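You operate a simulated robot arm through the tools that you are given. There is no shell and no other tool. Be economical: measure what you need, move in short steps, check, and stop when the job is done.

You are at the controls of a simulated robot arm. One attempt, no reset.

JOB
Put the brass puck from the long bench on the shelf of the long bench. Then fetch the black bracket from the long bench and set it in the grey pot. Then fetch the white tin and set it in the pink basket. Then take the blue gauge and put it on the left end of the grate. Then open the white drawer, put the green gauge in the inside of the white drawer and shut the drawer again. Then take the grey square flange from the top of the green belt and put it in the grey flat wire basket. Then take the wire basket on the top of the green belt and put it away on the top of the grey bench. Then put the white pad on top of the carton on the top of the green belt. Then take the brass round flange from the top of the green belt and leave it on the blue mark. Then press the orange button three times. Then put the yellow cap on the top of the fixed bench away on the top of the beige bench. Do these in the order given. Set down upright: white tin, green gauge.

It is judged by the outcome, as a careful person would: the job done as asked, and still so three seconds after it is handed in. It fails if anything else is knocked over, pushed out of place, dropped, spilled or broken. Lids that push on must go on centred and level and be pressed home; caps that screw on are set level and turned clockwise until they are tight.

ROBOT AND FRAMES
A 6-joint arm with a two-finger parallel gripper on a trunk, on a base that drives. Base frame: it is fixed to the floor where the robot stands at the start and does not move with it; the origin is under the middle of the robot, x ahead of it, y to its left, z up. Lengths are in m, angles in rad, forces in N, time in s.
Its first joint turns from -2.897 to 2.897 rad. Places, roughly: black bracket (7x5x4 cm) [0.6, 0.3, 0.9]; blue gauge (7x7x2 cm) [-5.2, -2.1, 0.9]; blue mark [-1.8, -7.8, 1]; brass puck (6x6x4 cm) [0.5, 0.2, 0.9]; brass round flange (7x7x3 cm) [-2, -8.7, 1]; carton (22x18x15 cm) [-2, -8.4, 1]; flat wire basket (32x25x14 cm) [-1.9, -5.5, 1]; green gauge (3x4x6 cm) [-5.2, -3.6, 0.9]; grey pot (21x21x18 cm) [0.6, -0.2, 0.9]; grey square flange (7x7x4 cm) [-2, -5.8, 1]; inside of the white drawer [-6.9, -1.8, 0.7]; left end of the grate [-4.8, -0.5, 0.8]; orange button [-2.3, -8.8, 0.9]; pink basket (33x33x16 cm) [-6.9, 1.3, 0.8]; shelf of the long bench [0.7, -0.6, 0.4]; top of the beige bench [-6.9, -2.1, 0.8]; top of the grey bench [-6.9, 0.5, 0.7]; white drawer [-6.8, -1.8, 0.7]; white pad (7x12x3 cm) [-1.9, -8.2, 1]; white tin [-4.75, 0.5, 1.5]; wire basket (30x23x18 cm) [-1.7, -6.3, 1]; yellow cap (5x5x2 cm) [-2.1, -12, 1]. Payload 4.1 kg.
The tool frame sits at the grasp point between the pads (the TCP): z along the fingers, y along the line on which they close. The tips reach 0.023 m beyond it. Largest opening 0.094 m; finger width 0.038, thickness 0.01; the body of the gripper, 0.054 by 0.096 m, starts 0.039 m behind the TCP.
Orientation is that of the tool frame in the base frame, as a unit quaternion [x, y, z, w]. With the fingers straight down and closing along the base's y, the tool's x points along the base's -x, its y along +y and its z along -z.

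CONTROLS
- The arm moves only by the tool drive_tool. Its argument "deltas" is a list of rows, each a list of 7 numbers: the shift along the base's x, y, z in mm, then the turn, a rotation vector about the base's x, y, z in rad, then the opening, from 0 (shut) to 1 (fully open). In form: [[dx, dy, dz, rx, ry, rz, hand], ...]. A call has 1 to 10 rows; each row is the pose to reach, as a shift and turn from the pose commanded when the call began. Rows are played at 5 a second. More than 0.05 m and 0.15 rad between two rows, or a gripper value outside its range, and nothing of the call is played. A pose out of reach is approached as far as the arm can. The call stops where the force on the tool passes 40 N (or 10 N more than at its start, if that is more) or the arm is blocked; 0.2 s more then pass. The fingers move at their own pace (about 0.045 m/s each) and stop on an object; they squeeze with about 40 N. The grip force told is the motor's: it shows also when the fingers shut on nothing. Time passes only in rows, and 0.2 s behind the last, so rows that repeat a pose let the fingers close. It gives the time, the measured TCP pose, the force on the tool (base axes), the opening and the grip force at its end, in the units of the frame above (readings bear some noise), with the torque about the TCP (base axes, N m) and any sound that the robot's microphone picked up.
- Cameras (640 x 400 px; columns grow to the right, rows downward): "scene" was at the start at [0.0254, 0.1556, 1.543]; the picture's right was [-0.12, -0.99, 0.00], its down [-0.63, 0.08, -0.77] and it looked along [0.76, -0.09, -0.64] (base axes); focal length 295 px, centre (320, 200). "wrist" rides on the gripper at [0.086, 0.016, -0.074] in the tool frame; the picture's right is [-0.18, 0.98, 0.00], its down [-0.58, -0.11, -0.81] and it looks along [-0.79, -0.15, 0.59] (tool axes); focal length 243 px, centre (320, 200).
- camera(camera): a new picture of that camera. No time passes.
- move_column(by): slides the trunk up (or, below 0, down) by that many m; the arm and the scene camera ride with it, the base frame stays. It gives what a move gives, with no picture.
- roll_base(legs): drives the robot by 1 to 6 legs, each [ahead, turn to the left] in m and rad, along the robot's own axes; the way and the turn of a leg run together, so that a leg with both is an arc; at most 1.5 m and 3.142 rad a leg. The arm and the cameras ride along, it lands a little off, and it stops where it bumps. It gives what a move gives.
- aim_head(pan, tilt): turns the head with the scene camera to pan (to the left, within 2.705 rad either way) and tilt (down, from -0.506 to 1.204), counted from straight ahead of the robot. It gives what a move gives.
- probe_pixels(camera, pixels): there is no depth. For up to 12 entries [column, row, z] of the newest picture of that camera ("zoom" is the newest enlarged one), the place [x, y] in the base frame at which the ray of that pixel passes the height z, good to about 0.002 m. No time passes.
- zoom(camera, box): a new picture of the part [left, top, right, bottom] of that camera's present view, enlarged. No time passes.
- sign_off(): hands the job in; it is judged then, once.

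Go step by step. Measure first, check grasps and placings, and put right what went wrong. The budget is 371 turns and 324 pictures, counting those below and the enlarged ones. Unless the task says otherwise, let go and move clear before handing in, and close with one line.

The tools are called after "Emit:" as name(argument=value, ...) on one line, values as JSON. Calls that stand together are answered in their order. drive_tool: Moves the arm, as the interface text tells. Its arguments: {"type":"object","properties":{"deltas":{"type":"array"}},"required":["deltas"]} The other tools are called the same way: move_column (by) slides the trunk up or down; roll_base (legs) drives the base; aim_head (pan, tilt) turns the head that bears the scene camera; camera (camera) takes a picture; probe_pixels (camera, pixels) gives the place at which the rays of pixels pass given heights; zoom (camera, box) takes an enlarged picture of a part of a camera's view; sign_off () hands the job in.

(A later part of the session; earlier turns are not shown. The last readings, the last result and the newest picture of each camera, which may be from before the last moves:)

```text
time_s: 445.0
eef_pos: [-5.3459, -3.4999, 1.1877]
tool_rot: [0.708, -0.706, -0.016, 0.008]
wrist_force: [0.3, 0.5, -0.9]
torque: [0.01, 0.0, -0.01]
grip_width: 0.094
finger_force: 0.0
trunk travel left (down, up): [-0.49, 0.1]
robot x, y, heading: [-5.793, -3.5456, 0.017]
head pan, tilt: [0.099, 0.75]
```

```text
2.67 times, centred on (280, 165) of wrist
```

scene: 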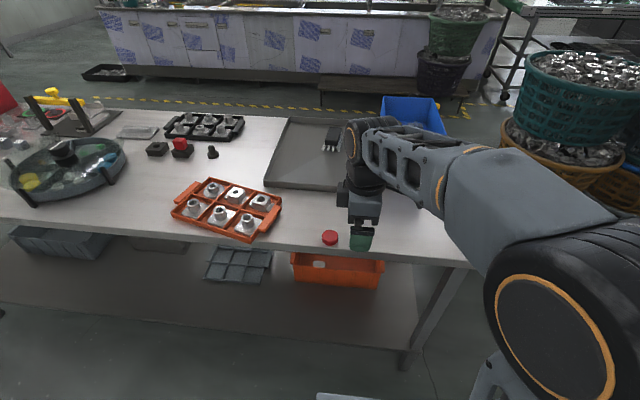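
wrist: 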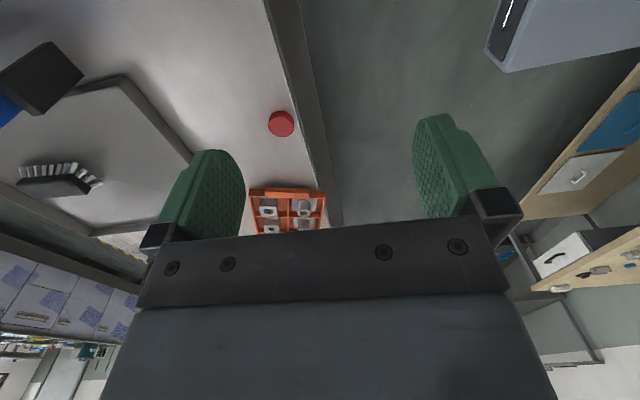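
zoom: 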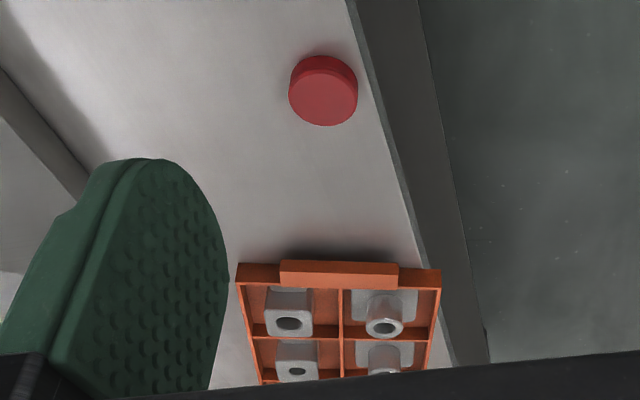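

The drawer is flush and shut. The cap must move by (+0.055,−0.126), and the tray back about −0.1 in y with +0.2 rad of rotation. Cap first: I'll go above it.

Emit:
drive_tool(deltas=[[15, 26, -30, 0, 0, 0, 1], [30, 52, -60, 0, 0, 0, 1], [45, 78, -90, 0, 0, 0, 1], [60, 104, -120, 0, 0, 0, 1], [74, 130, -150, 0, 0, 0, 1], [86, 152, -180, 0, 0, 0, 1]])

Emit:
camera(camera="wrist")

Emit:
zoom(camera="scene", box=[150, 150, 390, 300])

```text
time_s: 446.4
eef_pos: [-5.2599, -3.3483, 1.0074]
tool_rot: [0.708, -0.706, -0.015, 0.008]
wrist_force: [-0.6, 0.1, 0.7]
torque: [0.01, -0.02, 0.02]
grip_width: 0.094
finger_force: 0.0
trunk travel left (down, up): [-0.49, 0.1]
robot x, y, heading: [-5.7925, -3.548, 0.016]
head pan, tilt: [0.099, 0.75]
```

```text
174 pictures are left
```

wrist: 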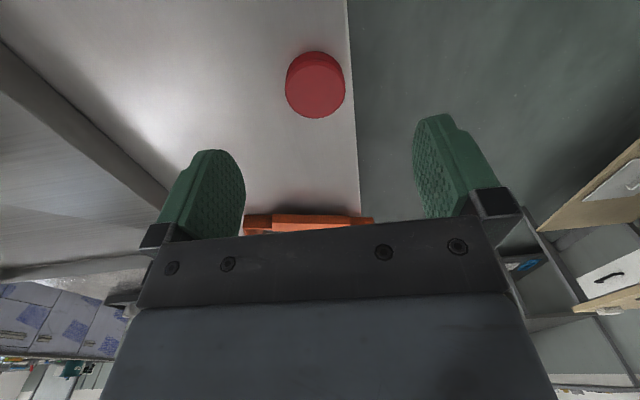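

```text
2.67 times, centred on (270, 225) of scene
```

zoom: 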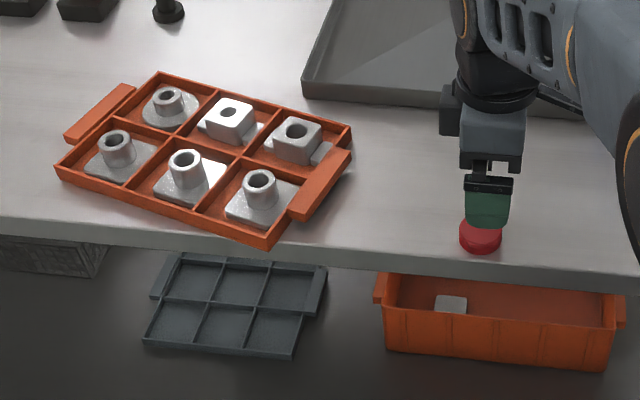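

Emit:
probe_pixels(camera="wrist", pixels=[[316, 92, 0.918], [285, 88, 0.918], [346, 88, 0.918], [316, 118, 0.918], [316, 92, 0.925]])

```text
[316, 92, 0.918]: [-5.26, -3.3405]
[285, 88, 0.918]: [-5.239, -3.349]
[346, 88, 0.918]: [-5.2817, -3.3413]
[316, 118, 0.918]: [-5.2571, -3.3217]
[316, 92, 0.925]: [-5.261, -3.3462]
```

The cap centre is (−5.260,−3.344). I'll descend, grip, and lift 6 cm.

Emit:
drive_tool(deltas=[[0, 4, -40, 0, 0, 0, 1], [0, 4, -70, 0, 0, 0, 1], [0, 4, -78, 0, 0, 0, 1], [0, 4, -78, 0, 0, 0, 0.5], [0, 4, -78, 0, 0, 0, 0.1], [0, 4, -78, 0, 0, 0, 0], [0, 4, -78, 0, 0, 0, 0], [0, 4, -40, 0, 0, 0, 0], [0, 4, -10, 0, 0, 0, 0]])

Emit:
camera(camera="wrist")

```text
time_s: 448.4
eef_pos: [-5.2617, -3.3461, 1.0007]
tool_rot: [0.708, -0.706, -0.015, 0.008]
wrist_force: [-0.1, -0.1, 0.4]
torque: [0.01, -0.01, 0.02]
grip_width: 0.0416
finger_force: 40.6
trunk travel left (down, up): [-0.49, 0.1]
robot x, y, heading: [-5.7935, -3.5464, 0.017]
head pan, tilt: [0.099, 0.75]
```

```text
172 pictures are left
```

wrist: 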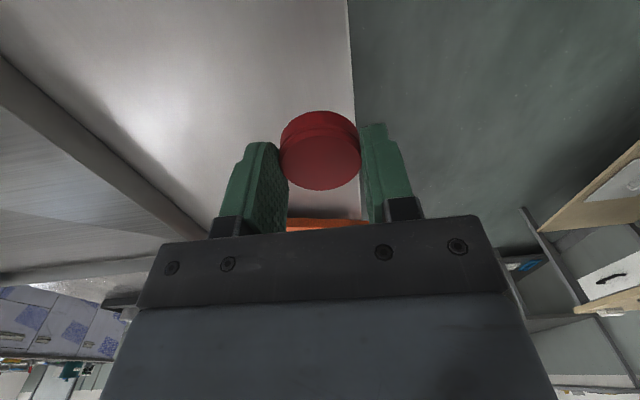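

Held. I'll carry it by (+56,−126) mm to its original spot and set it down.

Emit:
drive_tool(deltas=[[18, -42, 0, 0, 0, 0, 0], [37, -84, 0, 0, 0, 0, 0], [56, -126, 0, 0, 0, 0, 0], [56, -126, -40, 0, 0, 0, 0], [56, -126, -62, 0, 0, 0, 0], [56, -126, -68, 0, 0, 0, 0]])

Emit:
drive_tool(deltas=[[0, 0, -2, 0, 0, 0, 0], [0, 0, -4, 0, 0, 0, 0]])

```text
time_s: 449.8
eef_pos: [-5.2058, -3.4675, 0.9306]
tool_rot: [0.708, -0.706, -0.015, 0.007]
wrist_force: [-0.4, 0.2, 1.0]
torque: [0.0, -0.01, 0.01]
grip_width: 0.0413
finger_force: 40.5
trunk travel left (down, up): [-0.49, 0.1]
robot x, y, heading: [-5.7959, -3.5493, 0.019]
head pan, tilt: [0.099, 0.75]
```

```text
time_s: 450.4
eef_pos: [-5.2045, -3.4693, 0.9302]
tool_rot: [0.708, -0.706, -0.013, 0.004]
wrist_force: [-0.3, 0.4, 24.2]
torque: [0.05, 0.09, 0.03]
grip_width: 0.0416
finger_force: 40.3
trunk travel left (down, up): [-0.49, 0.1]
robot x, y, heading: [-5.7927, -3.546, 0.016]
head pan, tilt: [0.099, 0.75]
```

Emit:
drive_tool(deltas=[[0, 0, 3, 0, 0, 0, 0], [0, 0, 3, 0, 0, 0, 0.5], [0, 0, 3, 0, 0, 0, 1], [0, 0, 3, 0, 0, 0, 1], [0, 0, 45, 0, 0, 0, 1], [0, 0, 90, 0, 0, 0, 1], [0, 0, 135, 0, 0, 0, 1], [0, 0, 180, 0, 0, 0, 1]])

Emit:
drive_tool(deltas=[[-35, -8, 20, 0, 0, 0, 1], [-70, -15, 40, 0, 0, 0, 1], [-105, -22, 60, 0, 0, 0, 1], [-141, -30, 77, 0, 0, 0, 1]])

Emit:
camera(camera="wrist")

Emit:
camera(camera="scene")

```text
time_s: 452.2
eef_pos: [-5.2051, -3.47, 1.1078]
tool_rot: [0.709, -0.705, -0.014, 0.007]
wrist_force: [0.2, -0.4, 0.3]
torque: [-0.02, 0.01, -0.02]
grip_width: 0.094
finger_force: 0.0
trunk travel left (down, up): [-0.49, 0.1]
robot x, y, heading: [-5.7965, -3.5445, 0.015]
head pan, tilt: [0.099, 0.75]
```

```text
time_s: 453.2
eef_pos: [-5.3446, -3.5001, 1.1825]
tool_rot: [0.708, -0.706, -0.015, 0.008]
wrist_force: [0.1, 0.2, -0.3]
torque: [0.0, 0.0, 0.0]
grip_width: 0.0938
finger_force: 0.1
trunk travel left (down, up): [-0.49, 0.1]
robot x, y, heading: [-5.793, -3.5433, 0.015]
head pan, tilt: [0.099, 0.75]
```

```text
171 pictures are left
```

wrist: 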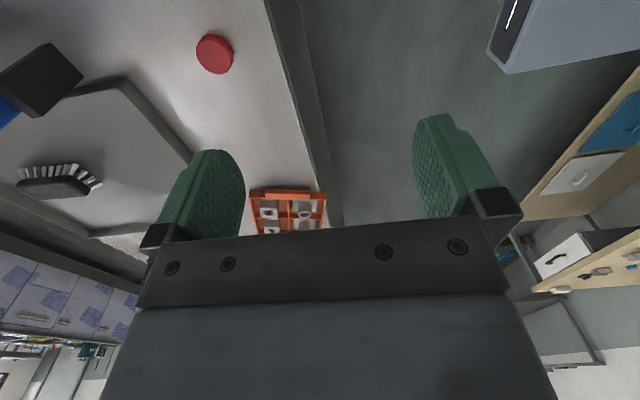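

```text
170 pictures are left
```

scene: 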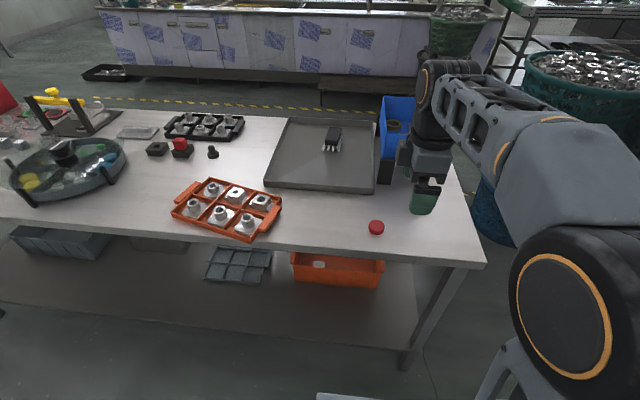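

Emit:
zoom(camera="scene", box=[370, 170, 490, 245])

Emit:
probe_pixels(camera="wrist", pixels=[[215, 54, 0.918], [208, 50, 0.918]])

Emit:
probe_pixels(camera="zoom", pixels=[[40, 265, 0.92], [40, 300, 0.92]])

```text
5.33 times, centred on (430, 208) of scene
```

zoom: 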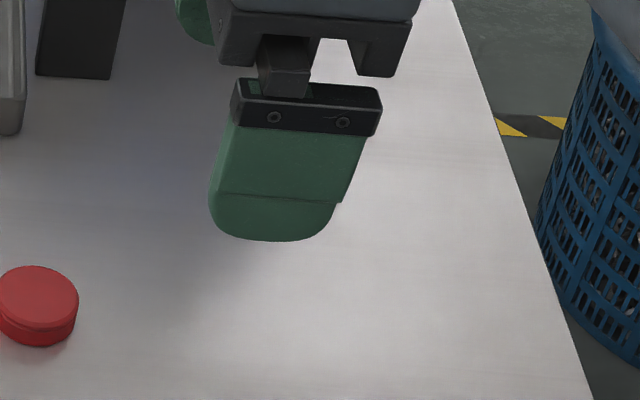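

```text
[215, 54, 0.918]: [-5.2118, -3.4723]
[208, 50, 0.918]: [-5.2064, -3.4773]
```

```text
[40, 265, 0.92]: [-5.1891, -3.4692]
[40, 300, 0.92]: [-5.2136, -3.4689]
```

The cap is back within about 1 cm; I'll fine-tune it later. For the tray I'll use its flange tops as landmarks: originally at about (235,192),(262,194),(290,197),(224,214),(253,216),(283,218), compared with now.

Emit:
zoom(camera="scene", box=[150, 160, 310, 260])

Emit:
probe_pixels(camera="scene", pixels=[[234, 193, 0.945], [261, 195, 0.945], [289, 198, 0.945], [223, 215, 0.945], [252, 217, 0.945], [282, 219, 0.945]])

```text
4.00 times, centred on (230, 210) of scene
```

zoom: 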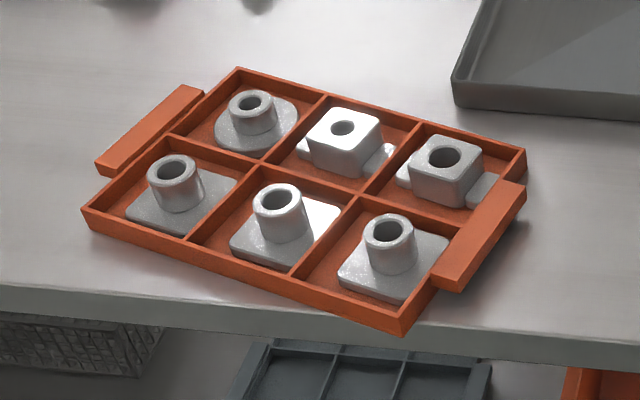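

```text
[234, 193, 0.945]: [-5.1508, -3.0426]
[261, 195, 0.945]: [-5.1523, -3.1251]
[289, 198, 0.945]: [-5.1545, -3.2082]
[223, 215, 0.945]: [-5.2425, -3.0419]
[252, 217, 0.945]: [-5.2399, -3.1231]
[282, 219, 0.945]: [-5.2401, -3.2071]
```

The original grid comes out regular (x −5.152/−5.241, y −3.042/−3.124/−3.208), so that's trustworthy. Now the current positions.

Emit:
probe_pixels(camera="zoom", pixels=[[249, 102, 0.945], [343, 127, 0.945], [444, 156, 0.945], [174, 167, 0.945], [278, 196, 0.945], [389, 230, 0.945], [403, 335, 0.9], [85, 228, 0.9], [527, 165, 0.91], [440, 275, 0.93], [515, 195, 0.93], [238, 70, 0.925]])

```text
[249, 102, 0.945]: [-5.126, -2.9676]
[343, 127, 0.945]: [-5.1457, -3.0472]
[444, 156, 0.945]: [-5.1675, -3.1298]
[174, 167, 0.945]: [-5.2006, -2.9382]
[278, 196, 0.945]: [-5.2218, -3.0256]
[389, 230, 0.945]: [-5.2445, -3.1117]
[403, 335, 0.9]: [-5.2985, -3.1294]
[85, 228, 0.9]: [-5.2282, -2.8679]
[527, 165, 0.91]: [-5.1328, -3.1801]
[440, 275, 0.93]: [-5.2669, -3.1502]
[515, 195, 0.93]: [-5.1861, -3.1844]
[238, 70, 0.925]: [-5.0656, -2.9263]
```

The tray must shift by (−0.012,−0.088) and rotate +0.25 rad. I'll grip its near-end handle. First I'll yaw the tool by −1.82 here in the air, then shift the robot about 0.3 m toward +y.

Emit:
drive_tool(deltas=[[-5, 5, 0, 0, 0, -0.145, 1], [-10, 10, 0, 0, 0, -0.29, 1], [-15, 10, 0, 0, 0, -0.435, 1], [-20, 10, 0, 0, 0, -0.58, 1], [-25, 10, 0, 0, 0, -0.725, 1], [-30, 0, 0, 0, 0, -0.87, 1], [-30, 0, 0, 0, 0, -1.015, 1], [-30, -10, 0, 0, 0, -1.16, 1], [-30, -20, 0, 0, 0, -1.305, 1], [-30, -30, 0, 0, 0, -1.45, 1]])

Emit:
drive_tool(deltas=[[0, 0, 0, 0, 0, -0.12, 1], [0, 0, 10, 0, 0, -0.25, 1], [0, 0, 20, 0, 0, -0.37, 1]])

Emit:
roll_base(legs=[[0, 1.56], [0.32, 0], [0, -1.56]])

Emit:
camera(camera="wrist")

Emit:
camera(camera="scene")

```text
time_s: 455.4
eef_pos: [-5.3756, -3.5298, 1.1837]
tool_rot: [-0.061, 0.998, 0.016, 0.005]
wrist_force: [-0.8, 0.2, -0.5]
torque: [0.03, 0.03, 0.0]
grip_width: 0.0938
finger_force: 0.0
trunk travel left (down, up): [-0.49, 0.1]
robot x, y, heading: [-5.7924, -3.5454, 0.018]
head pan, tilt: [0.099, 0.75]
```

```text
time_s: 456.2
eef_pos: [-5.3751, -3.5289, 1.2043]
tool_rot: [0.123, 0.992, 0.014, 0.008]
wrist_force: [-0.2, 0.2, -0.9]
torque: [0.03, 0.02, 0.0]
grip_width: 0.0939
finger_force: 0.0
trunk travel left (down, up): [-0.49, 0.1]
robot x, y, heading: [-5.7949, -3.5431, 0.016]
head pan, tilt: [0.099, 0.75]
```

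```text
time_s: 465.9
eef_pos: [-5.3763, -3.2167, 1.2027]
tool_rot: [0.13, 0.991, 0.015, 0.008]
wrist_force: [0.0, 0.1, -0.1]
torque: [-0.01, -0.01, 0.0]
grip_width: 0.0939
finger_force: 0.0
trunk travel left (down, up): [-0.49, 0.1]
robot x, y, heading: [-5.793, -3.2278, 0.002]
head pan, tilt: [0.099, 0.75]
```

```text
167 pictures are left
```

wrist: 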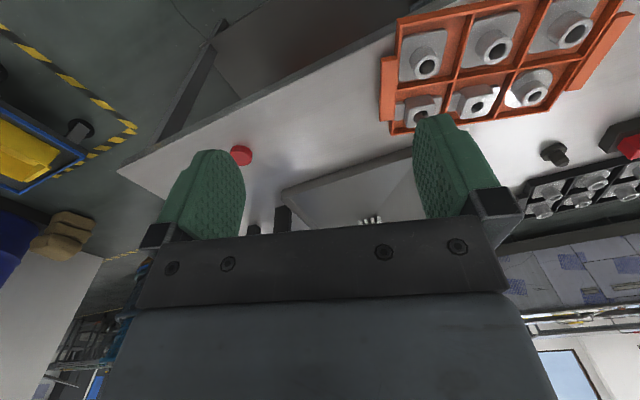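

```text
166 pictures are left
```

scene: 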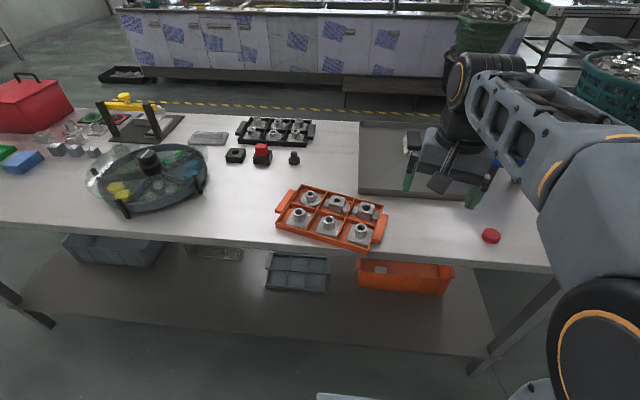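

Emit:
zoom(camera="scene", box=[270, 175, 400, 256])

Emit:
probe_pixels(camera="wrist", pixels=[[386, 57, 0.925], [386, 120, 0.925], [393, 57, 0.925], [393, 120, 0.925]])

```text
4.92 times, centred on (335, 216) of scene
```

zoom: 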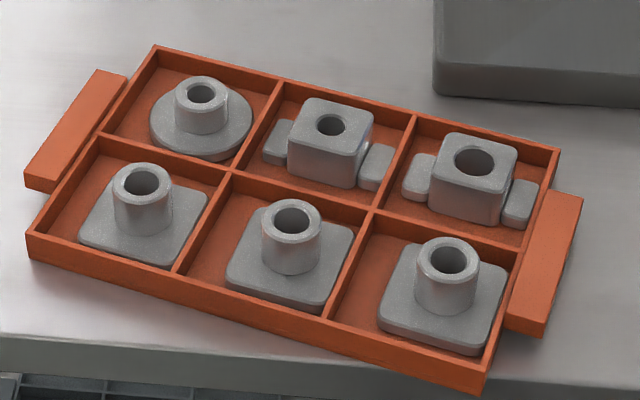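

```text
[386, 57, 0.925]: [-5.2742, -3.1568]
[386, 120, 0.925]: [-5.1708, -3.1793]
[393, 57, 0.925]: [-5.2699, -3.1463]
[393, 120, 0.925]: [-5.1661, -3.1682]
```

I'll move above the handle's near part with a narrow opening and look closely.

Emit:
drive_tool(deltas=[[26, 12, -37, 0, 0, 0, 0.45], [52, 24, -73, 0, 0, 0, 0.45], [78, 36, -110, 0, 0, 0, 0.45], [104, 48, -146, 0, 0, 0, 0.45], [131, 59, -183, 0, 0, 0, 0.45]])

Emit:
camera(camera="wrist")

Emit:
zoom(camera="scene", box=[270, 155, 430, 255])

```text
time_s: 467.1
eef_pos: [-5.2454, -3.1582, 1.0217]
tool_rot: [0.129, 0.991, 0.015, 0.007]
wrist_force: [0.2, 0.2, 0.1]
torque: [0.0, 0.01, -0.01]
grip_width: 0.0424
finger_force: 0.0
trunk travel left (down, up): [-0.49, 0.1]
robot x, y, heading: [-5.7941, -3.2287, -0.001]
head pan, tilt: [0.099, 0.75]
```

```text
164 pictures are left
```

wrist: 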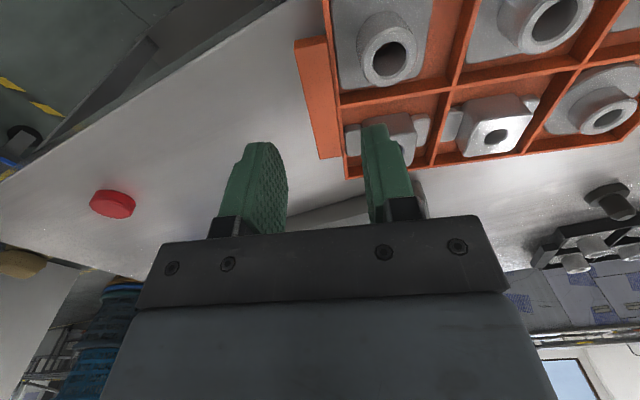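

```text
4.00 times, centred on (350, 205) of scene
```

zoom: 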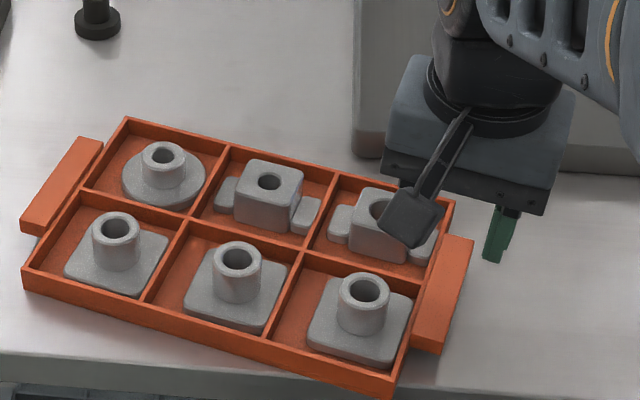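

The flange bases sit right against the wall inside, so gripping is awkward. Instead I'll push the tray from its far (+y) handle with closed fingers. I'll raise first, then shift the robot another 0.25 m toward +y.

Emit:
drive_tool(deltas=[[-10, 0, 40, 0, 0, 0, 0.2], [-20, 0, 80, 0, 0, 0, 0], [-40, 0, 120, 0, 0, 0, 0], [-60, 0, 160, 0, 0, 0, 0]])

Emit:
roll_base(legs=[[0, 1.57], [0.25, 0], [0, -1.57]])

Emit:
camera(camera="scene")

```text
time_s: 468.1
eef_pos: [-5.3067, -3.1586, 1.1827]
tool_rot: [0.13, 0.991, 0.015, 0.008]
wrist_force: [0.6, 0.6, 0.0]
torque: [-0.01, -0.01, 0.03]
grip_width: 0.0
finger_force: 40.2
trunk travel left (down, up): [-0.49, 0.1]
robot x, y, heading: [-5.7958, -3.2253, -0.002]
head pan, tilt: [0.099, 0.75]
```

```text
time_s: 477.6
eef_pos: [-5.3057, -2.913, 1.1818]
tool_rot: [0.134, 0.991, 0.015, 0.006]
wrist_force: [-0.3, 0.6, 0.0]
torque: [0.01, 0.03, -0.01]
grip_width: 0.0001
finger_force: 40.0
trunk travel left (down, up): [-0.49, 0.1]
robot x, y, heading: [-5.7968, -2.9772, -0.009]
head pan, tilt: [0.099, 0.75]
```

```text
162 pictures are left
```

scene: 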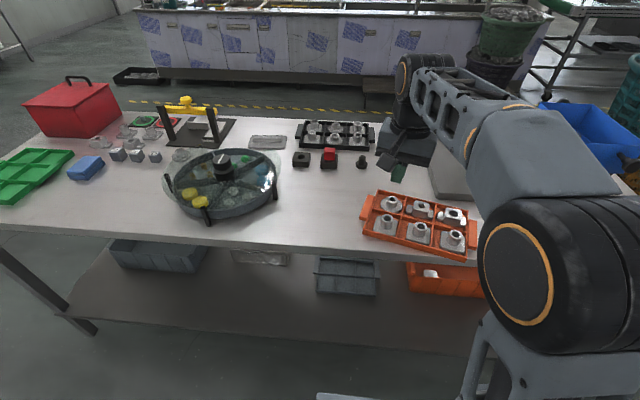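

Emit:
zoom(camera="scene", box=[350, 175, 480, 256])

Emit:
aim_head(pan=-0.1, tilt=0.85)

Emit:
zoom(camera="scene", box=[240, 120, 400, 220])

```text
4.92 times, centred on (415, 216) of scene
```

zoom: 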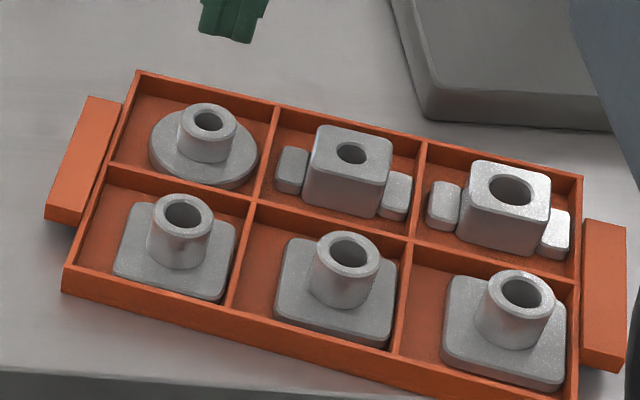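

```text
time_s: 478.3
eef_pos: [-5.3048, -2.9135, 1.1817]
tool_rot: [0.134, 0.991, 0.015, 0.008]
wrist_force: [-0.9, 0.6, 0.6]
torque: [0.0, 0.01, -0.01]
grip_width: 0.0
finger_force: 40.1
trunk travel left (down, up): [-0.49, 0.1]
robot x, y, heading: [-5.7989, -2.9791, -0.007]
head pan, tilt: [-0.099, 0.85]
```

```text
4.00 times, centred on (320, 170) of scene
```

zoom: 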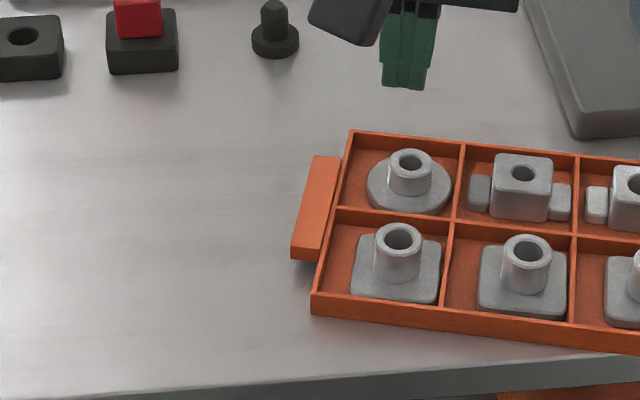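

Emit:
probe_pixels(camera="zoom", pixels=[[315, 155, 0.925], [293, 247, 0.925], [313, 293, 0.925], [351, 131, 0.925], [338, 155, 0.925], [319, 250, 0.925], [410, 156, 0.945], [398, 235, 0.945], [526, 246, 0.945], [522, 172, 0.945]])

```text
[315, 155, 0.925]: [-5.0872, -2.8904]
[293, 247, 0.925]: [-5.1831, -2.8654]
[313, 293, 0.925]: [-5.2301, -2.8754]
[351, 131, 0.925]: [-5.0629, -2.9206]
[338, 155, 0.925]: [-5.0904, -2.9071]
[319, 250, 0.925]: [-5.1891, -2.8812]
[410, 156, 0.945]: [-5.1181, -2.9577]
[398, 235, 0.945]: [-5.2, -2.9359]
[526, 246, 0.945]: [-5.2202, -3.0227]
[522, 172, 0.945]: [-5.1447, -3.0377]
```

The far handle's outer face runs from (−5.087,−2.890) to (−5.183,−2.865). I'll put the closed fingers just beyond it at (−5.159,−2.849) and lower.

Emit:
drive_tool(deltas=[[36, 16, -20, 0, 0, 0, 0], [73, 32, -40, 0, 0, 0, 0], [110, 48, -60, 0, 0, 0, 0], [146, 64, -80, 0, 0, 0, 0], [146, 64, -125, 0, 0, 0, 0], [146, 64, -170, 0, 0, 0, 0], [146, 64, -215, 0, 0, 0, 0], [146, 64, -240, 0, 0, 0, 0], [146, 64, -249, 0, 0, 0, 0]])

Emit:
camera(camera="wrist")

Emit:
zoom(camera="scene", box=[240, 120, 400, 220])

```text
time_s: 480.3
eef_pos: [-5.1584, -2.8502, 0.9308]
tool_rot: [0.134, 0.991, 0.015, 0.007]
wrist_force: [1.0, 0.2, -0.2]
torque: [0.04, 0.0, -0.03]
grip_width: 0.0001
finger_force: 40.0
trunk travel left (down, up): [-0.49, 0.1]
robot x, y, heading: [-5.7927, -2.9761, -0.008]
head pan, tilt: [-0.099, 0.85]
```

```text
159 pictures are left
```

wrist: 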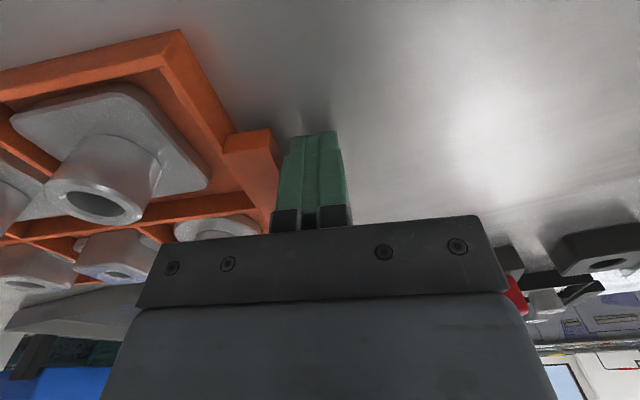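

```text
4.00 times, centred on (320, 170) of scene
```

zoom: 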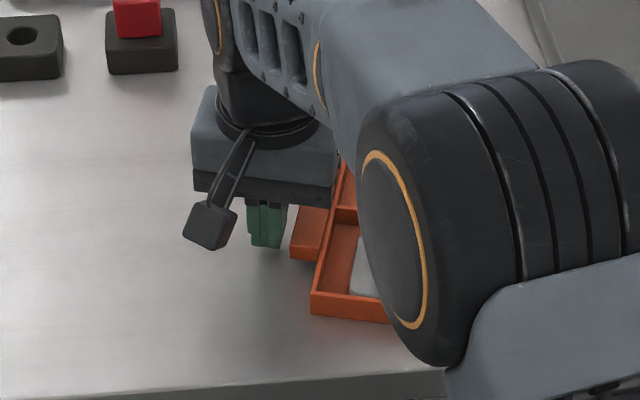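

I'll push in two stages, turning the tool with the tray.

Emit:
drive_tool(deltas=[[-4, -12, 0, 0, 0, 0.01, 0], [-10, -22, 0, 0, 0, 0.035, 0], [-16, -32, 0, 0, 0, 0.06, 0], [-22, -42, 0, 0, 0, 0.085, 0], [-28, -52, 0, 0, 0, 0.11, 0], [-34, -62, 0, 0, 0, 0.135, 0]])

Emit:
camera(camera="wrist")

Emit:
aim_head(pan=-0.35, tilt=0.85)

Emit:
camera(camera="scene")

```text
time_s: 481.7
eef_pos: [-5.1931, -2.9123, 0.9324]
tool_rot: [0.066, 0.998, 0.015, 0.007]
wrist_force: [-0.4, 1.5, 0.6]
torque: [0.01, 0.0, 0.0]
grip_width: 0.0
finger_force: 39.7
trunk travel left (down, up): [-0.49, 0.1]
robot x, y, heading: [-5.7937, -2.9764, -0.007]
head pan, tilt: [-0.099, 0.85]
```

```text
157 pictures are left
```

wrist: 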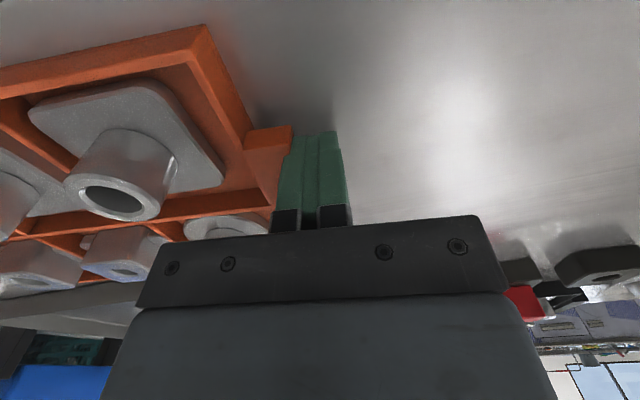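

```text
time_s: 482.5
eef_pos: [-5.1914, -2.9118, 0.9337]
tool_rot: [0.067, 0.998, 0.015, 0.006]
wrist_force: [0.2, 0.0, -0.1]
torque: [0.04, -0.01, -0.03]
grip_width: 0.0002
finger_force: 39.5
trunk travel left (down, up): [-0.49, 0.1]
robot x, y, heading: [-5.7969, -2.9785, -0.013]
head pan, tilt: [-0.351, 0.85]
```

```text
156 pictures are left
```

scene: 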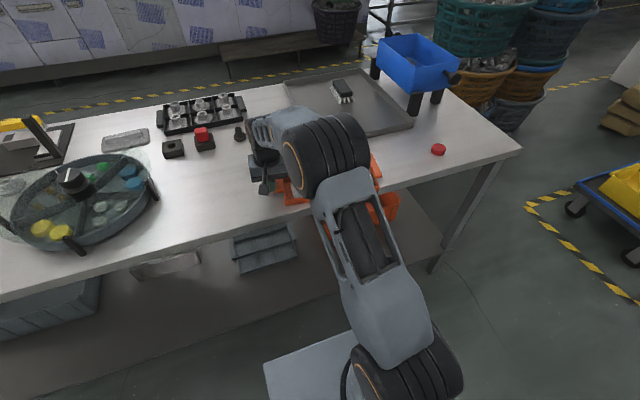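

The tray is following well. I'll finish the push.

Emit:
drive_tool(deltas=[[-6, -9, 0, 0, 0, 0.025, 0], [-12, -18, 0, 0, 0, 0.05, 0], [-18, -27, 0, 0, 0, 0.08, 0], [-25, -38, 0, 0, 0, 0.11, 0]])

Emit:
drive_tool(deltas=[[5, 20, 0, 0, 0, 0, 0], [5, 20, 45, 0, 0, 0, 0], [0, 20, 90, 0, 0, 0, 0], [-20, 30, 130, 0, 0, 0, 0], [-50, 40, 160, 0, 0, 0, 0], [-90, 50, 180, 0, 0, 0, 0], [-110, 80, 210, 0, 0, 0, 0], [-110, 120, 230, 0, 0, 0, 0]])

Emit:
camera(camera="scene")

```text
time_s: 483.5
eef_pos: [-5.2182, -2.9506, 0.9326]
tool_rot: [0.011, 1.0, 0.015, 0.005]
wrist_force: [-1.2, 0.6, 1.0]
torque: [-0.03, 0.0, -0.06]
grip_width: 0.0
finger_force: 40.7
trunk travel left (down, up): [-0.49, 0.1]
robot x, y, heading: [-5.7955, -2.9775, -0.009]
head pan, tilt: [-0.351, 0.85]
```

```text
time_s: 485.3
eef_pos: [-5.3279, -2.828, 1.1618]
tool_rot: [0.011, 1.0, 0.015, 0.006]
wrist_force: [0.5, -0.5, 0.5]
torque: [-0.01, 0.01, 0.01]
grip_width: 0.0
finger_force: 39.9
trunk travel left (down, up): [-0.49, 0.1]
robot x, y, heading: [-5.7959, -2.9758, -0.011]
head pan, tilt: [-0.351, 0.85]
```

```text
155 pictures are left
```

scene: 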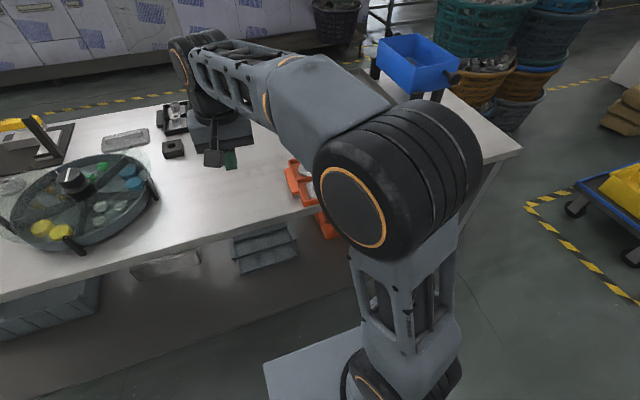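

I'll return to the original viewpoint to compare everything.

Emit:
roll_base(legs=[[0, -1.56], [0.57, 0], [0, 1.59]])

Emit:
aim_head(pan=0.1, tilt=0.75)

Emit:
camera(camera="scene")

Emit:
zoom(camera="scene", box=[190, 160, 350, 260])

```text
time_s: 496.2
eef_pos: [-5.3332, -3.3966, 1.1617]
tool_rot: [0.007, 1.0, 0.016, 0.005]
wrist_force: [0.9, -0.2, 0.1]
torque: [-0.01, -0.03, 0.0]
grip_width: 0.0
finger_force: 39.9
trunk travel left (down, up): [-0.49, 0.1]
robot x, y, heading: [-5.8015, -3.5502, 0.001]
head pan, tilt: [-0.351, 0.85]
```

```text
time_s: 497.1
eef_pos: [-5.3323, -3.3971, 1.1611]
tool_rot: [0.008, 1.0, 0.015, 0.005]
wrist_force: [0.0, 0.3, 0.1]
torque: [0.01, -0.04, 0.04]
grip_width: 0.0
finger_force: 40.0
trunk travel left (down, up): [-0.49, 0.1]
robot x, y, heading: [-5.8003, -3.5475, 0.003]
head pan, tilt: [0.099, 0.75]
```

```text
154 pictures are left
```

scene: 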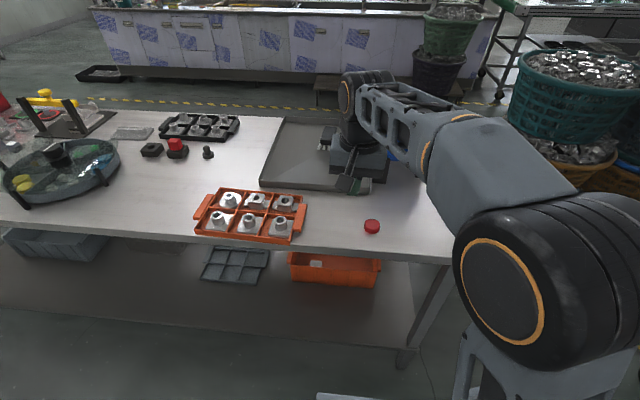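

```text
4.00 times, centred on (270, 210) of scene
```

zoom: 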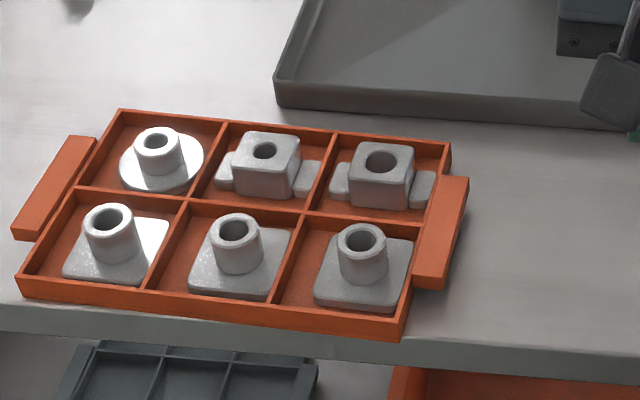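

Emit:
probe_pixels(camera="zoom", pixels=[[158, 139, 0.945], [266, 150, 0.945], [380, 161, 0.945], [108, 218, 0.945], [235, 229, 0.945], [362, 240, 0.945], [278, 82, 0.92]])

Emit:
probe_pixels(camera="scene", pixels=[[372, 223, 0.92], [260, 181, 0.92]])

```text
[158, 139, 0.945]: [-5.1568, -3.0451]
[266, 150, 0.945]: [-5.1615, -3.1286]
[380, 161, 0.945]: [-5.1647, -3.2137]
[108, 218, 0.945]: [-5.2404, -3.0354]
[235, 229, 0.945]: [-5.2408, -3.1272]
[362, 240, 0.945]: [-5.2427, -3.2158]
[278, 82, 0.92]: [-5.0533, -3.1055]
```

```text
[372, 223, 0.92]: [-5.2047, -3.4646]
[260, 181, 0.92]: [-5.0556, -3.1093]
```

The tray is back within 1 cm of its original grid. The cap is about 1 cm off in x, so I'll re-grip it and shift +11 mm.

Emit:
drive_tool(deltas=[[32, -18, -25, 0, 0, 0, 0.5], [64, -36, -50, 0, 0, 0, 1], [96, -54, -75, 0, 0, 0, 1], [127, -72, -100, 0, 0, 0, 1], [127, -72, -145, 0, 0, 0, 1], [127, -72, -190, 0, 0, 0, 1], [127, -72, -220, 0, 0, 0, 1], [127, -72, -230, 0, 0, 0, 1]])

Emit:
camera(camera="wrist")

```text
time_s: 498.9
eef_pos: [-5.2079, -3.4691, 0.9309]
tool_rot: [0.007, 1.0, 0.016, 0.006]
wrist_force: [-0.4, 0.1, -0.2]
torque: [-0.03, -0.03, 0.01]
grip_width: 0.0937
finger_force: 0.0
trunk travel left (down, up): [-0.49, 0.1]
robot x, y, heading: [-5.8, -3.5502, 0.002]
head pan, tilt: [0.099, 0.75]
```

```text
152 pictures are left
```

wrist: 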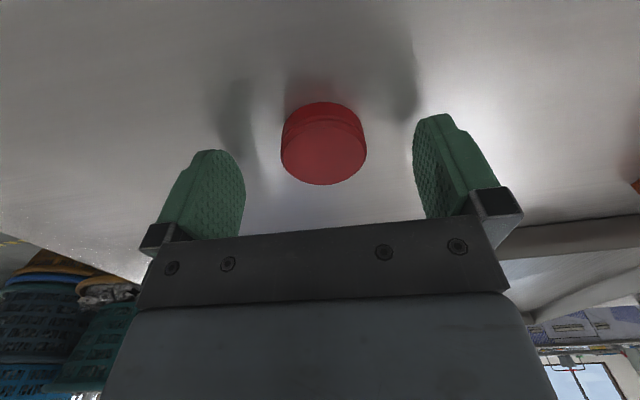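

Emit:
drive_tool(deltas=[[0, 0, 0, 0, 0, 0, 0.5], [0, 0, 0, 0, 0, 0, 0.1], [0, 0, 0, 0, 0, 0, 0], [0, 0, 0, 0, 0, 0, 0], [0, 0, 5, 0, 0, 0, 0], [10, 0, 5, 0, 0, 0, 0], [10, 0, 0, 0, 0, 0, 0], [10, 0, -1, 0, 0, 0, 0], [10, 0, -1, 0, 0, 0, 0.5], [10, 0, -1, 0, 0, 0, 1]])

Emit:
drive_tool(deltas=[[0, 0, 5, 0, 0, 0, 1], [0, 0, 45, 0, 0, 0, 1], [-10, 20, 85, 0, 0, 0, 1], [-30, 40, 125, 0, 0, 0, 1], [-60, 60, 155, 0, 0, 0, 1], [-90, 70, 185, 0, 0, 0, 1], [-125, 72, 215, 0, 0, 0, 1], [-150, 72, 250, 0, 0, 0, 1]])

Emit:
camera(camera="scene")

```text
time_s: 501.1
eef_pos: [-5.1965, -3.469, 0.9298]
tool_rot: [0.007, 1.0, 0.016, 0.005]
wrist_force: [0.0, 0.6, 0.1]
torque: [0.02, 0.0, -0.02]
grip_width: 0.0819
finger_force: 0.1
trunk travel left (down, up): [-0.49, 0.1]
robot x, y, heading: [-5.8006, -3.5504, -0.0]
head pan, tilt: [0.099, 0.75]
```

```text
time_s: 502.9
eef_pos: [-5.3483, -3.3952, 1.1815]
tool_rot: [0.007, 1.0, 0.016, 0.006]
wrist_force: [0.5, -0.1, -0.7]
torque: [-0.03, 0.01, 0.04]
grip_width: 0.0937
finger_force: 0.1
trunk travel left (down, up): [-0.49, 0.1]
robot x, y, heading: [-5.7975, -3.55, 0.001]
head pan, tilt: [0.099, 0.75]
```

```text
151 pictures are left
```

scene: 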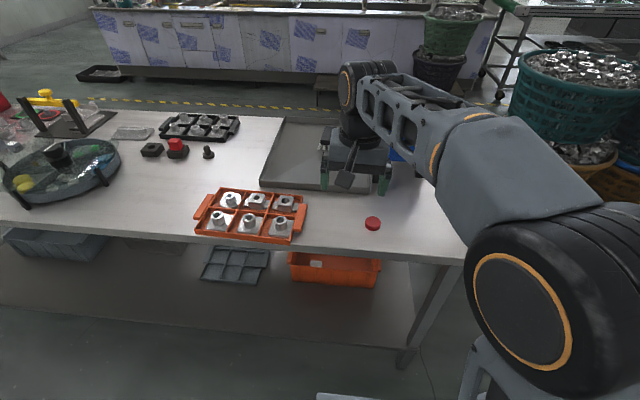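

Both are restored. Next is the green belt area, so I'll look to the right for a route.

Emit:
aim_head(pan=-0.8, tilt=0.35)

Emit:
camera(camera="scene")

Emit:
aim_head(pan=-1.5, tilt=0.35)

Emit:
camera(camera="scene")

```text
time_s: 504.1
eef_pos: [-5.3469, -3.395, 1.1805]
tool_rot: [0.007, 1.0, 0.016, 0.005]
wrist_force: [-0.7, -0.5, 0.5]
torque: [0.01, -0.01, -0.02]
grip_width: 0.0939
finger_force: 0.1
trunk travel left (down, up): [-0.49, 0.1]
robot x, y, heading: [-5.7958, -3.5518, 0.001]
head pan, tilt: [-0.799, 0.351]
```

```text
150 pictures are left
```

scene: 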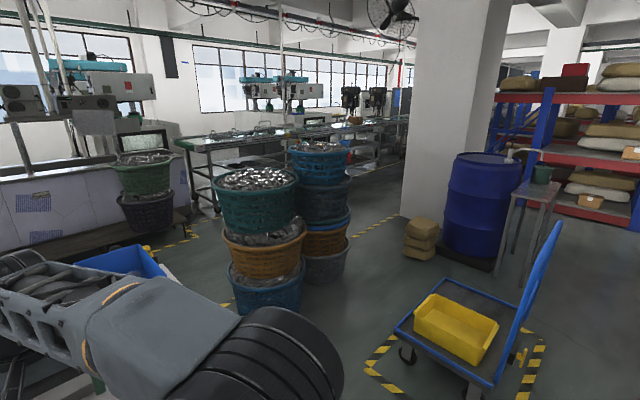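

```text
time_s: 505.2
eef_pos: [-5.3473, -3.3952, 1.1805]
tool_rot: [0.008, 1.0, 0.015, 0.006]
wrist_force: [0.3, 0.4, -0.6]
torque: [0.05, -0.02, 0.01]
grip_width: 0.094
finger_force: 0.0
trunk travel left (down, up): [-0.49, 0.1]
robot x, y, heading: [-5.7986, -3.5497, 0.004]
head pan, tilt: [-1.499, 0.351]
```

```text
149 pictures are left
```

scene: 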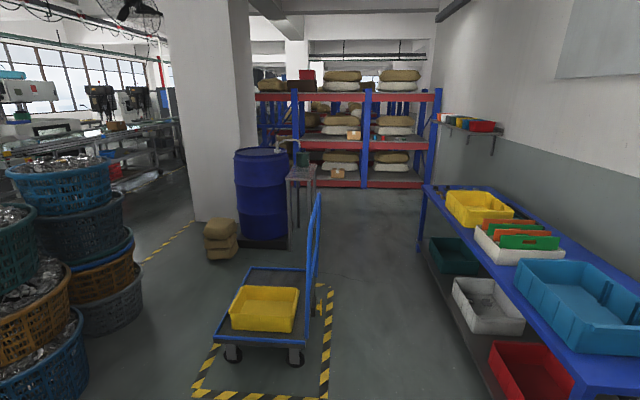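

Emit:
aim_head(pan=-0.8, tilt=0.35)

Emit:
camera(camera="scene")

Emit:
probe_pixels(camera="scene", pixels=[[232, 300, 0], [265, 316, 0], [302, 296, 0], [350, 268, 0], [325, 283, 0], [150, 232, 0], [193, 218, 0], [402, 215, 0], [420, 262, 0], [445, 258, 0], [400, 345, 0], [218, 205, 0]])

```text
time_s: 506.3
eef_pos: [-5.3473, -3.3956, 1.1797]
tool_rot: [0.006, 1.0, 0.015, 0.005]
wrist_force: [0.0, -0.1, 1.4]
torque: [-0.01, -0.01, -0.02]
grip_width: 0.0939
finger_force: 0.1
trunk travel left (down, up): [-0.49, 0.1]
robot x, y, heading: [-5.7983, -3.5506, -0.0]
head pan, tilt: [-0.799, 0.351]
```

```text
148 pictures are left
```

scene: 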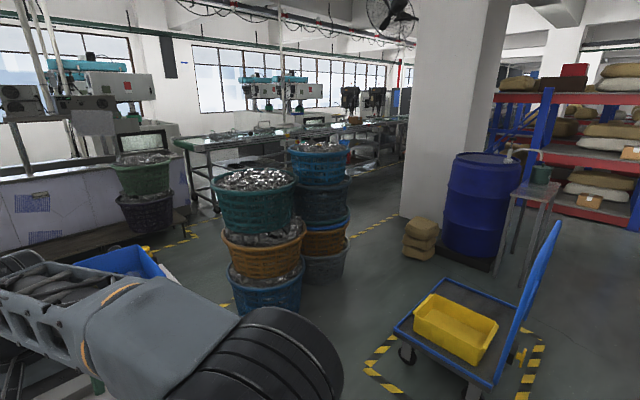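

```text
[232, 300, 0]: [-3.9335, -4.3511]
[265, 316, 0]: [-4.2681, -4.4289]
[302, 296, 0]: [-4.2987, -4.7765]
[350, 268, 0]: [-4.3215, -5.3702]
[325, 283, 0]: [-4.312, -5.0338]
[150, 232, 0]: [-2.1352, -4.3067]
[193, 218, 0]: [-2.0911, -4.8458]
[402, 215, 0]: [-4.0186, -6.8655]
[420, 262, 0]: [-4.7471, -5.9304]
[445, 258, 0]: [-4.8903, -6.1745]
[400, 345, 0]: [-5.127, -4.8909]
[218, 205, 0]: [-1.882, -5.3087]
```

The safe route is back through the y≈−1.1 gap and down the corridor at x≈−3.0, between the basket stacks (x>−4.3…−3.7) and the line (x≈−2). First leg: through the gap.

Emit:
roll_base(legs=[[0, 1.57], [1.23, 0], [1.22, 0], [0, -1.57]])

```text
time_s: 526.0
eef_pos: [-5.3782, -0.9329, 1.18]
tool_rot: [-0.001, 1.0, 0.016, 0.005]
wrist_force: [-0.5, -0.2, 0.8]
torque: [0.0, 0.02, -0.02]
grip_width: 0.0942
finger_force: 0.1
trunk travel left (down, up): [-0.49, 0.1]
robot x, y, heading: [-5.8274, -1.0954, 0.018]
head pan, tilt: [-0.799, 0.351]
```

Emit:
roll_base(legs=[[1.45, -0.018], [1.4, 0], [0, -1.57]])

Emit:
aim_head(pan=0, tilt=0.4)

Emit:
camera(camera="scene")

```text
time_s: 543.7
eef_pos: [-2.798, -1.5071, 1.1809]
tool_rot: [0.709, 0.705, 0.008, 0.015]
wrist_force: [0.5, 0.7, 0.0]
torque: [0.02, -0.01, 0.03]
grip_width: 0.0941
finger_force: 0.0
trunk travel left (down, up): [-0.49, 0.1]
robot x, y, heading: [-2.9554, -1.0577, -1.561]
head pan, tilt: [-0.799, 0.351]
```

```text
time_s: 544.8
eef_pos: [-2.7972, -1.5074, 1.1805]
tool_rot: [0.709, 0.705, 0.008, 0.015]
wrist_force: [-0.8, 0.5, 0.0]
torque: [-0.02, 0.02, 0.0]
grip_width: 0.094
finger_force: 0.0
trunk travel left (down, up): [-0.49, 0.1]
robot x, y, heading: [-2.9558, -1.0592, -1.564]
head pan, tilt: [0.0, 0.4]
```

```text
147 pictures are left
```

scene: 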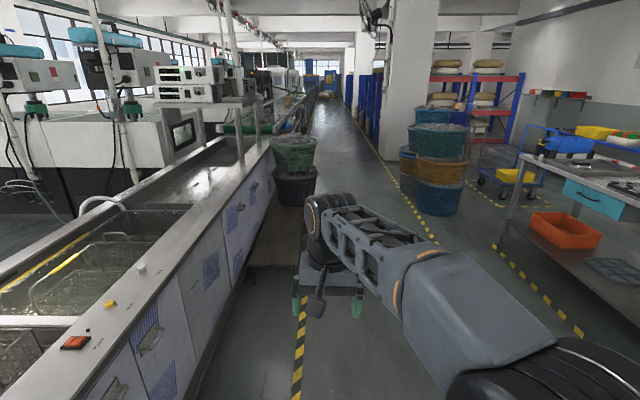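

Emit:
probe_pixels(camera="scene", pixels=[[295, 206, 0], [316, 200, 0], [415, 212, 0], [440, 216, 0], [402, 195, 0], [345, 130, 0], [380, 158, 0], [198, 398, 0], [268, 140, 0.95]])

```text
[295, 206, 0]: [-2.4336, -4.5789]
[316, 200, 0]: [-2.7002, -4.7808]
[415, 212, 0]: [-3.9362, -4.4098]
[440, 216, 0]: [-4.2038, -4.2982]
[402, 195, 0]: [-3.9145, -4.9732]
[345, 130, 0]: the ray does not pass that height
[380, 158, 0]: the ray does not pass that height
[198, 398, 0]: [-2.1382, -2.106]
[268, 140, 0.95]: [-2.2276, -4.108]
```

The passage between the stacks is x −3.85…−2.68, so I'll aim for x≈−3.25.

Emit:
roll_base(legs=[[0, -0.127], [1.25, 0], [1.21, 0], [0, 0.12], [1.1, 0]])

Emit:
aim_head(pan=0.5, tilt=0.4)

Emit:
camera(camera="scene")

```text
time_s: 563.3
eef_pos: [-3.1166, -5.0536, 1.1801]
tool_rot: [0.715, 0.699, 0.007, 0.014]
wrist_force: [0.1, 0.0, -0.7]
torque: [-0.02, 0.0, 0.0]
grip_width: 0.0943
finger_force: 0.0
trunk travel left (down, up): [-0.49, 0.1]
robot x, y, heading: [-3.2678, -4.6029, -1.575]
head pan, tilt: [0.0, 0.4]
```

```text
time_s: 564.2
eef_pos: [-3.1172, -5.0547, 1.1802]
tool_rot: [0.715, 0.699, 0.007, 0.015]
wrist_force: [0.1, 0.4, 0.4]
torque: [0.01, -0.01, 0.02]
grip_width: 0.094
finger_force: 0.0
trunk travel left (down, up): [-0.49, 0.1]
robot x, y, heading: [-3.2667, -4.6013, -1.579]
head pan, tilt: [0.499, 0.4]
```

```text
146 pictures are left
```

scene: 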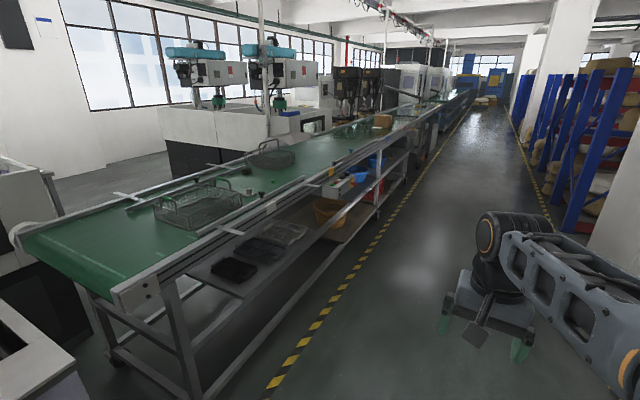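

Emit:
probe_pixels(camera="scene", pixels=[[150, 285, 0.95], [300, 190, 0.95], [360, 150, 0.95], [205, 380, 0], [345, 265, 0], [195, 215, 0.97], [300, 350, 0], [380, 125, 1.0]])

```text
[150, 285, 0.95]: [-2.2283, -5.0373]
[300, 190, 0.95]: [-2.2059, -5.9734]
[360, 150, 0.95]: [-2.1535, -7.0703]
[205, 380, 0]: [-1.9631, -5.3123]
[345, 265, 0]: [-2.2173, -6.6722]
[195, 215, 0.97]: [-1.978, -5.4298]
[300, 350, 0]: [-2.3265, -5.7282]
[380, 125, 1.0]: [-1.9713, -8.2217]
```

The belt front rail is at x≈−2.21. I'll drive to y≈−5.65 and face the belt.

Emit:
roll_base(legs=[[1.05, 0], [0, 1.575], [0.5, 0]])

Emit:
aim_head(pan=0.1, tilt=0.65)

Emit:
camera(camera="scene")

```text
time_s: 576.0
eef_pos: [-2.3191, -5.4885, 1.1814]
tool_rot: [0.002, 1.0, 0.015, 0.006]
wrist_force: [-0.1, 0.8, -0.8]
torque: [-0.01, -0.01, -0.02]
grip_width: 0.094
finger_force: 0.0
trunk travel left (down, up): [-0.49, 0.1]
robot x, y, heading: [-2.7687, -5.649, 0.005]
head pan, tilt: [0.499, 0.4]
```

```text
time_s: 576.9
eef_pos: [-2.3189, -5.4893, 1.1799]
tool_rot: [0.001, 1.0, 0.016, 0.006]
wrist_force: [0.3, -0.7, -0.4]
torque: [0.03, 0.02, 0.0]
grip_width: 0.094
finger_force: 0.0
trunk travel left (down, up): [-0.49, 0.1]
robot x, y, heading: [-2.7697, -5.6462, 0.013]
head pan, tilt: [0.099, 0.649]
```

```text
145 pictures are left
```

scene: 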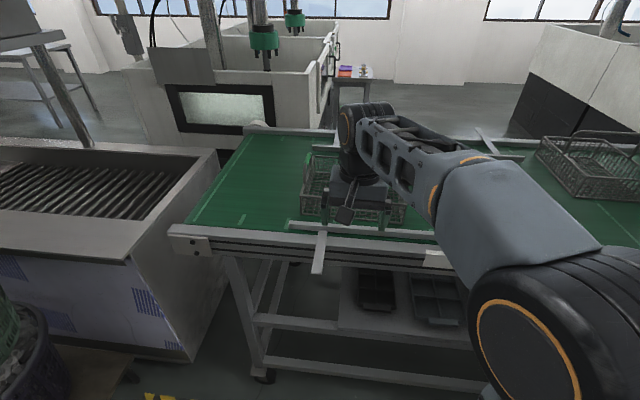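

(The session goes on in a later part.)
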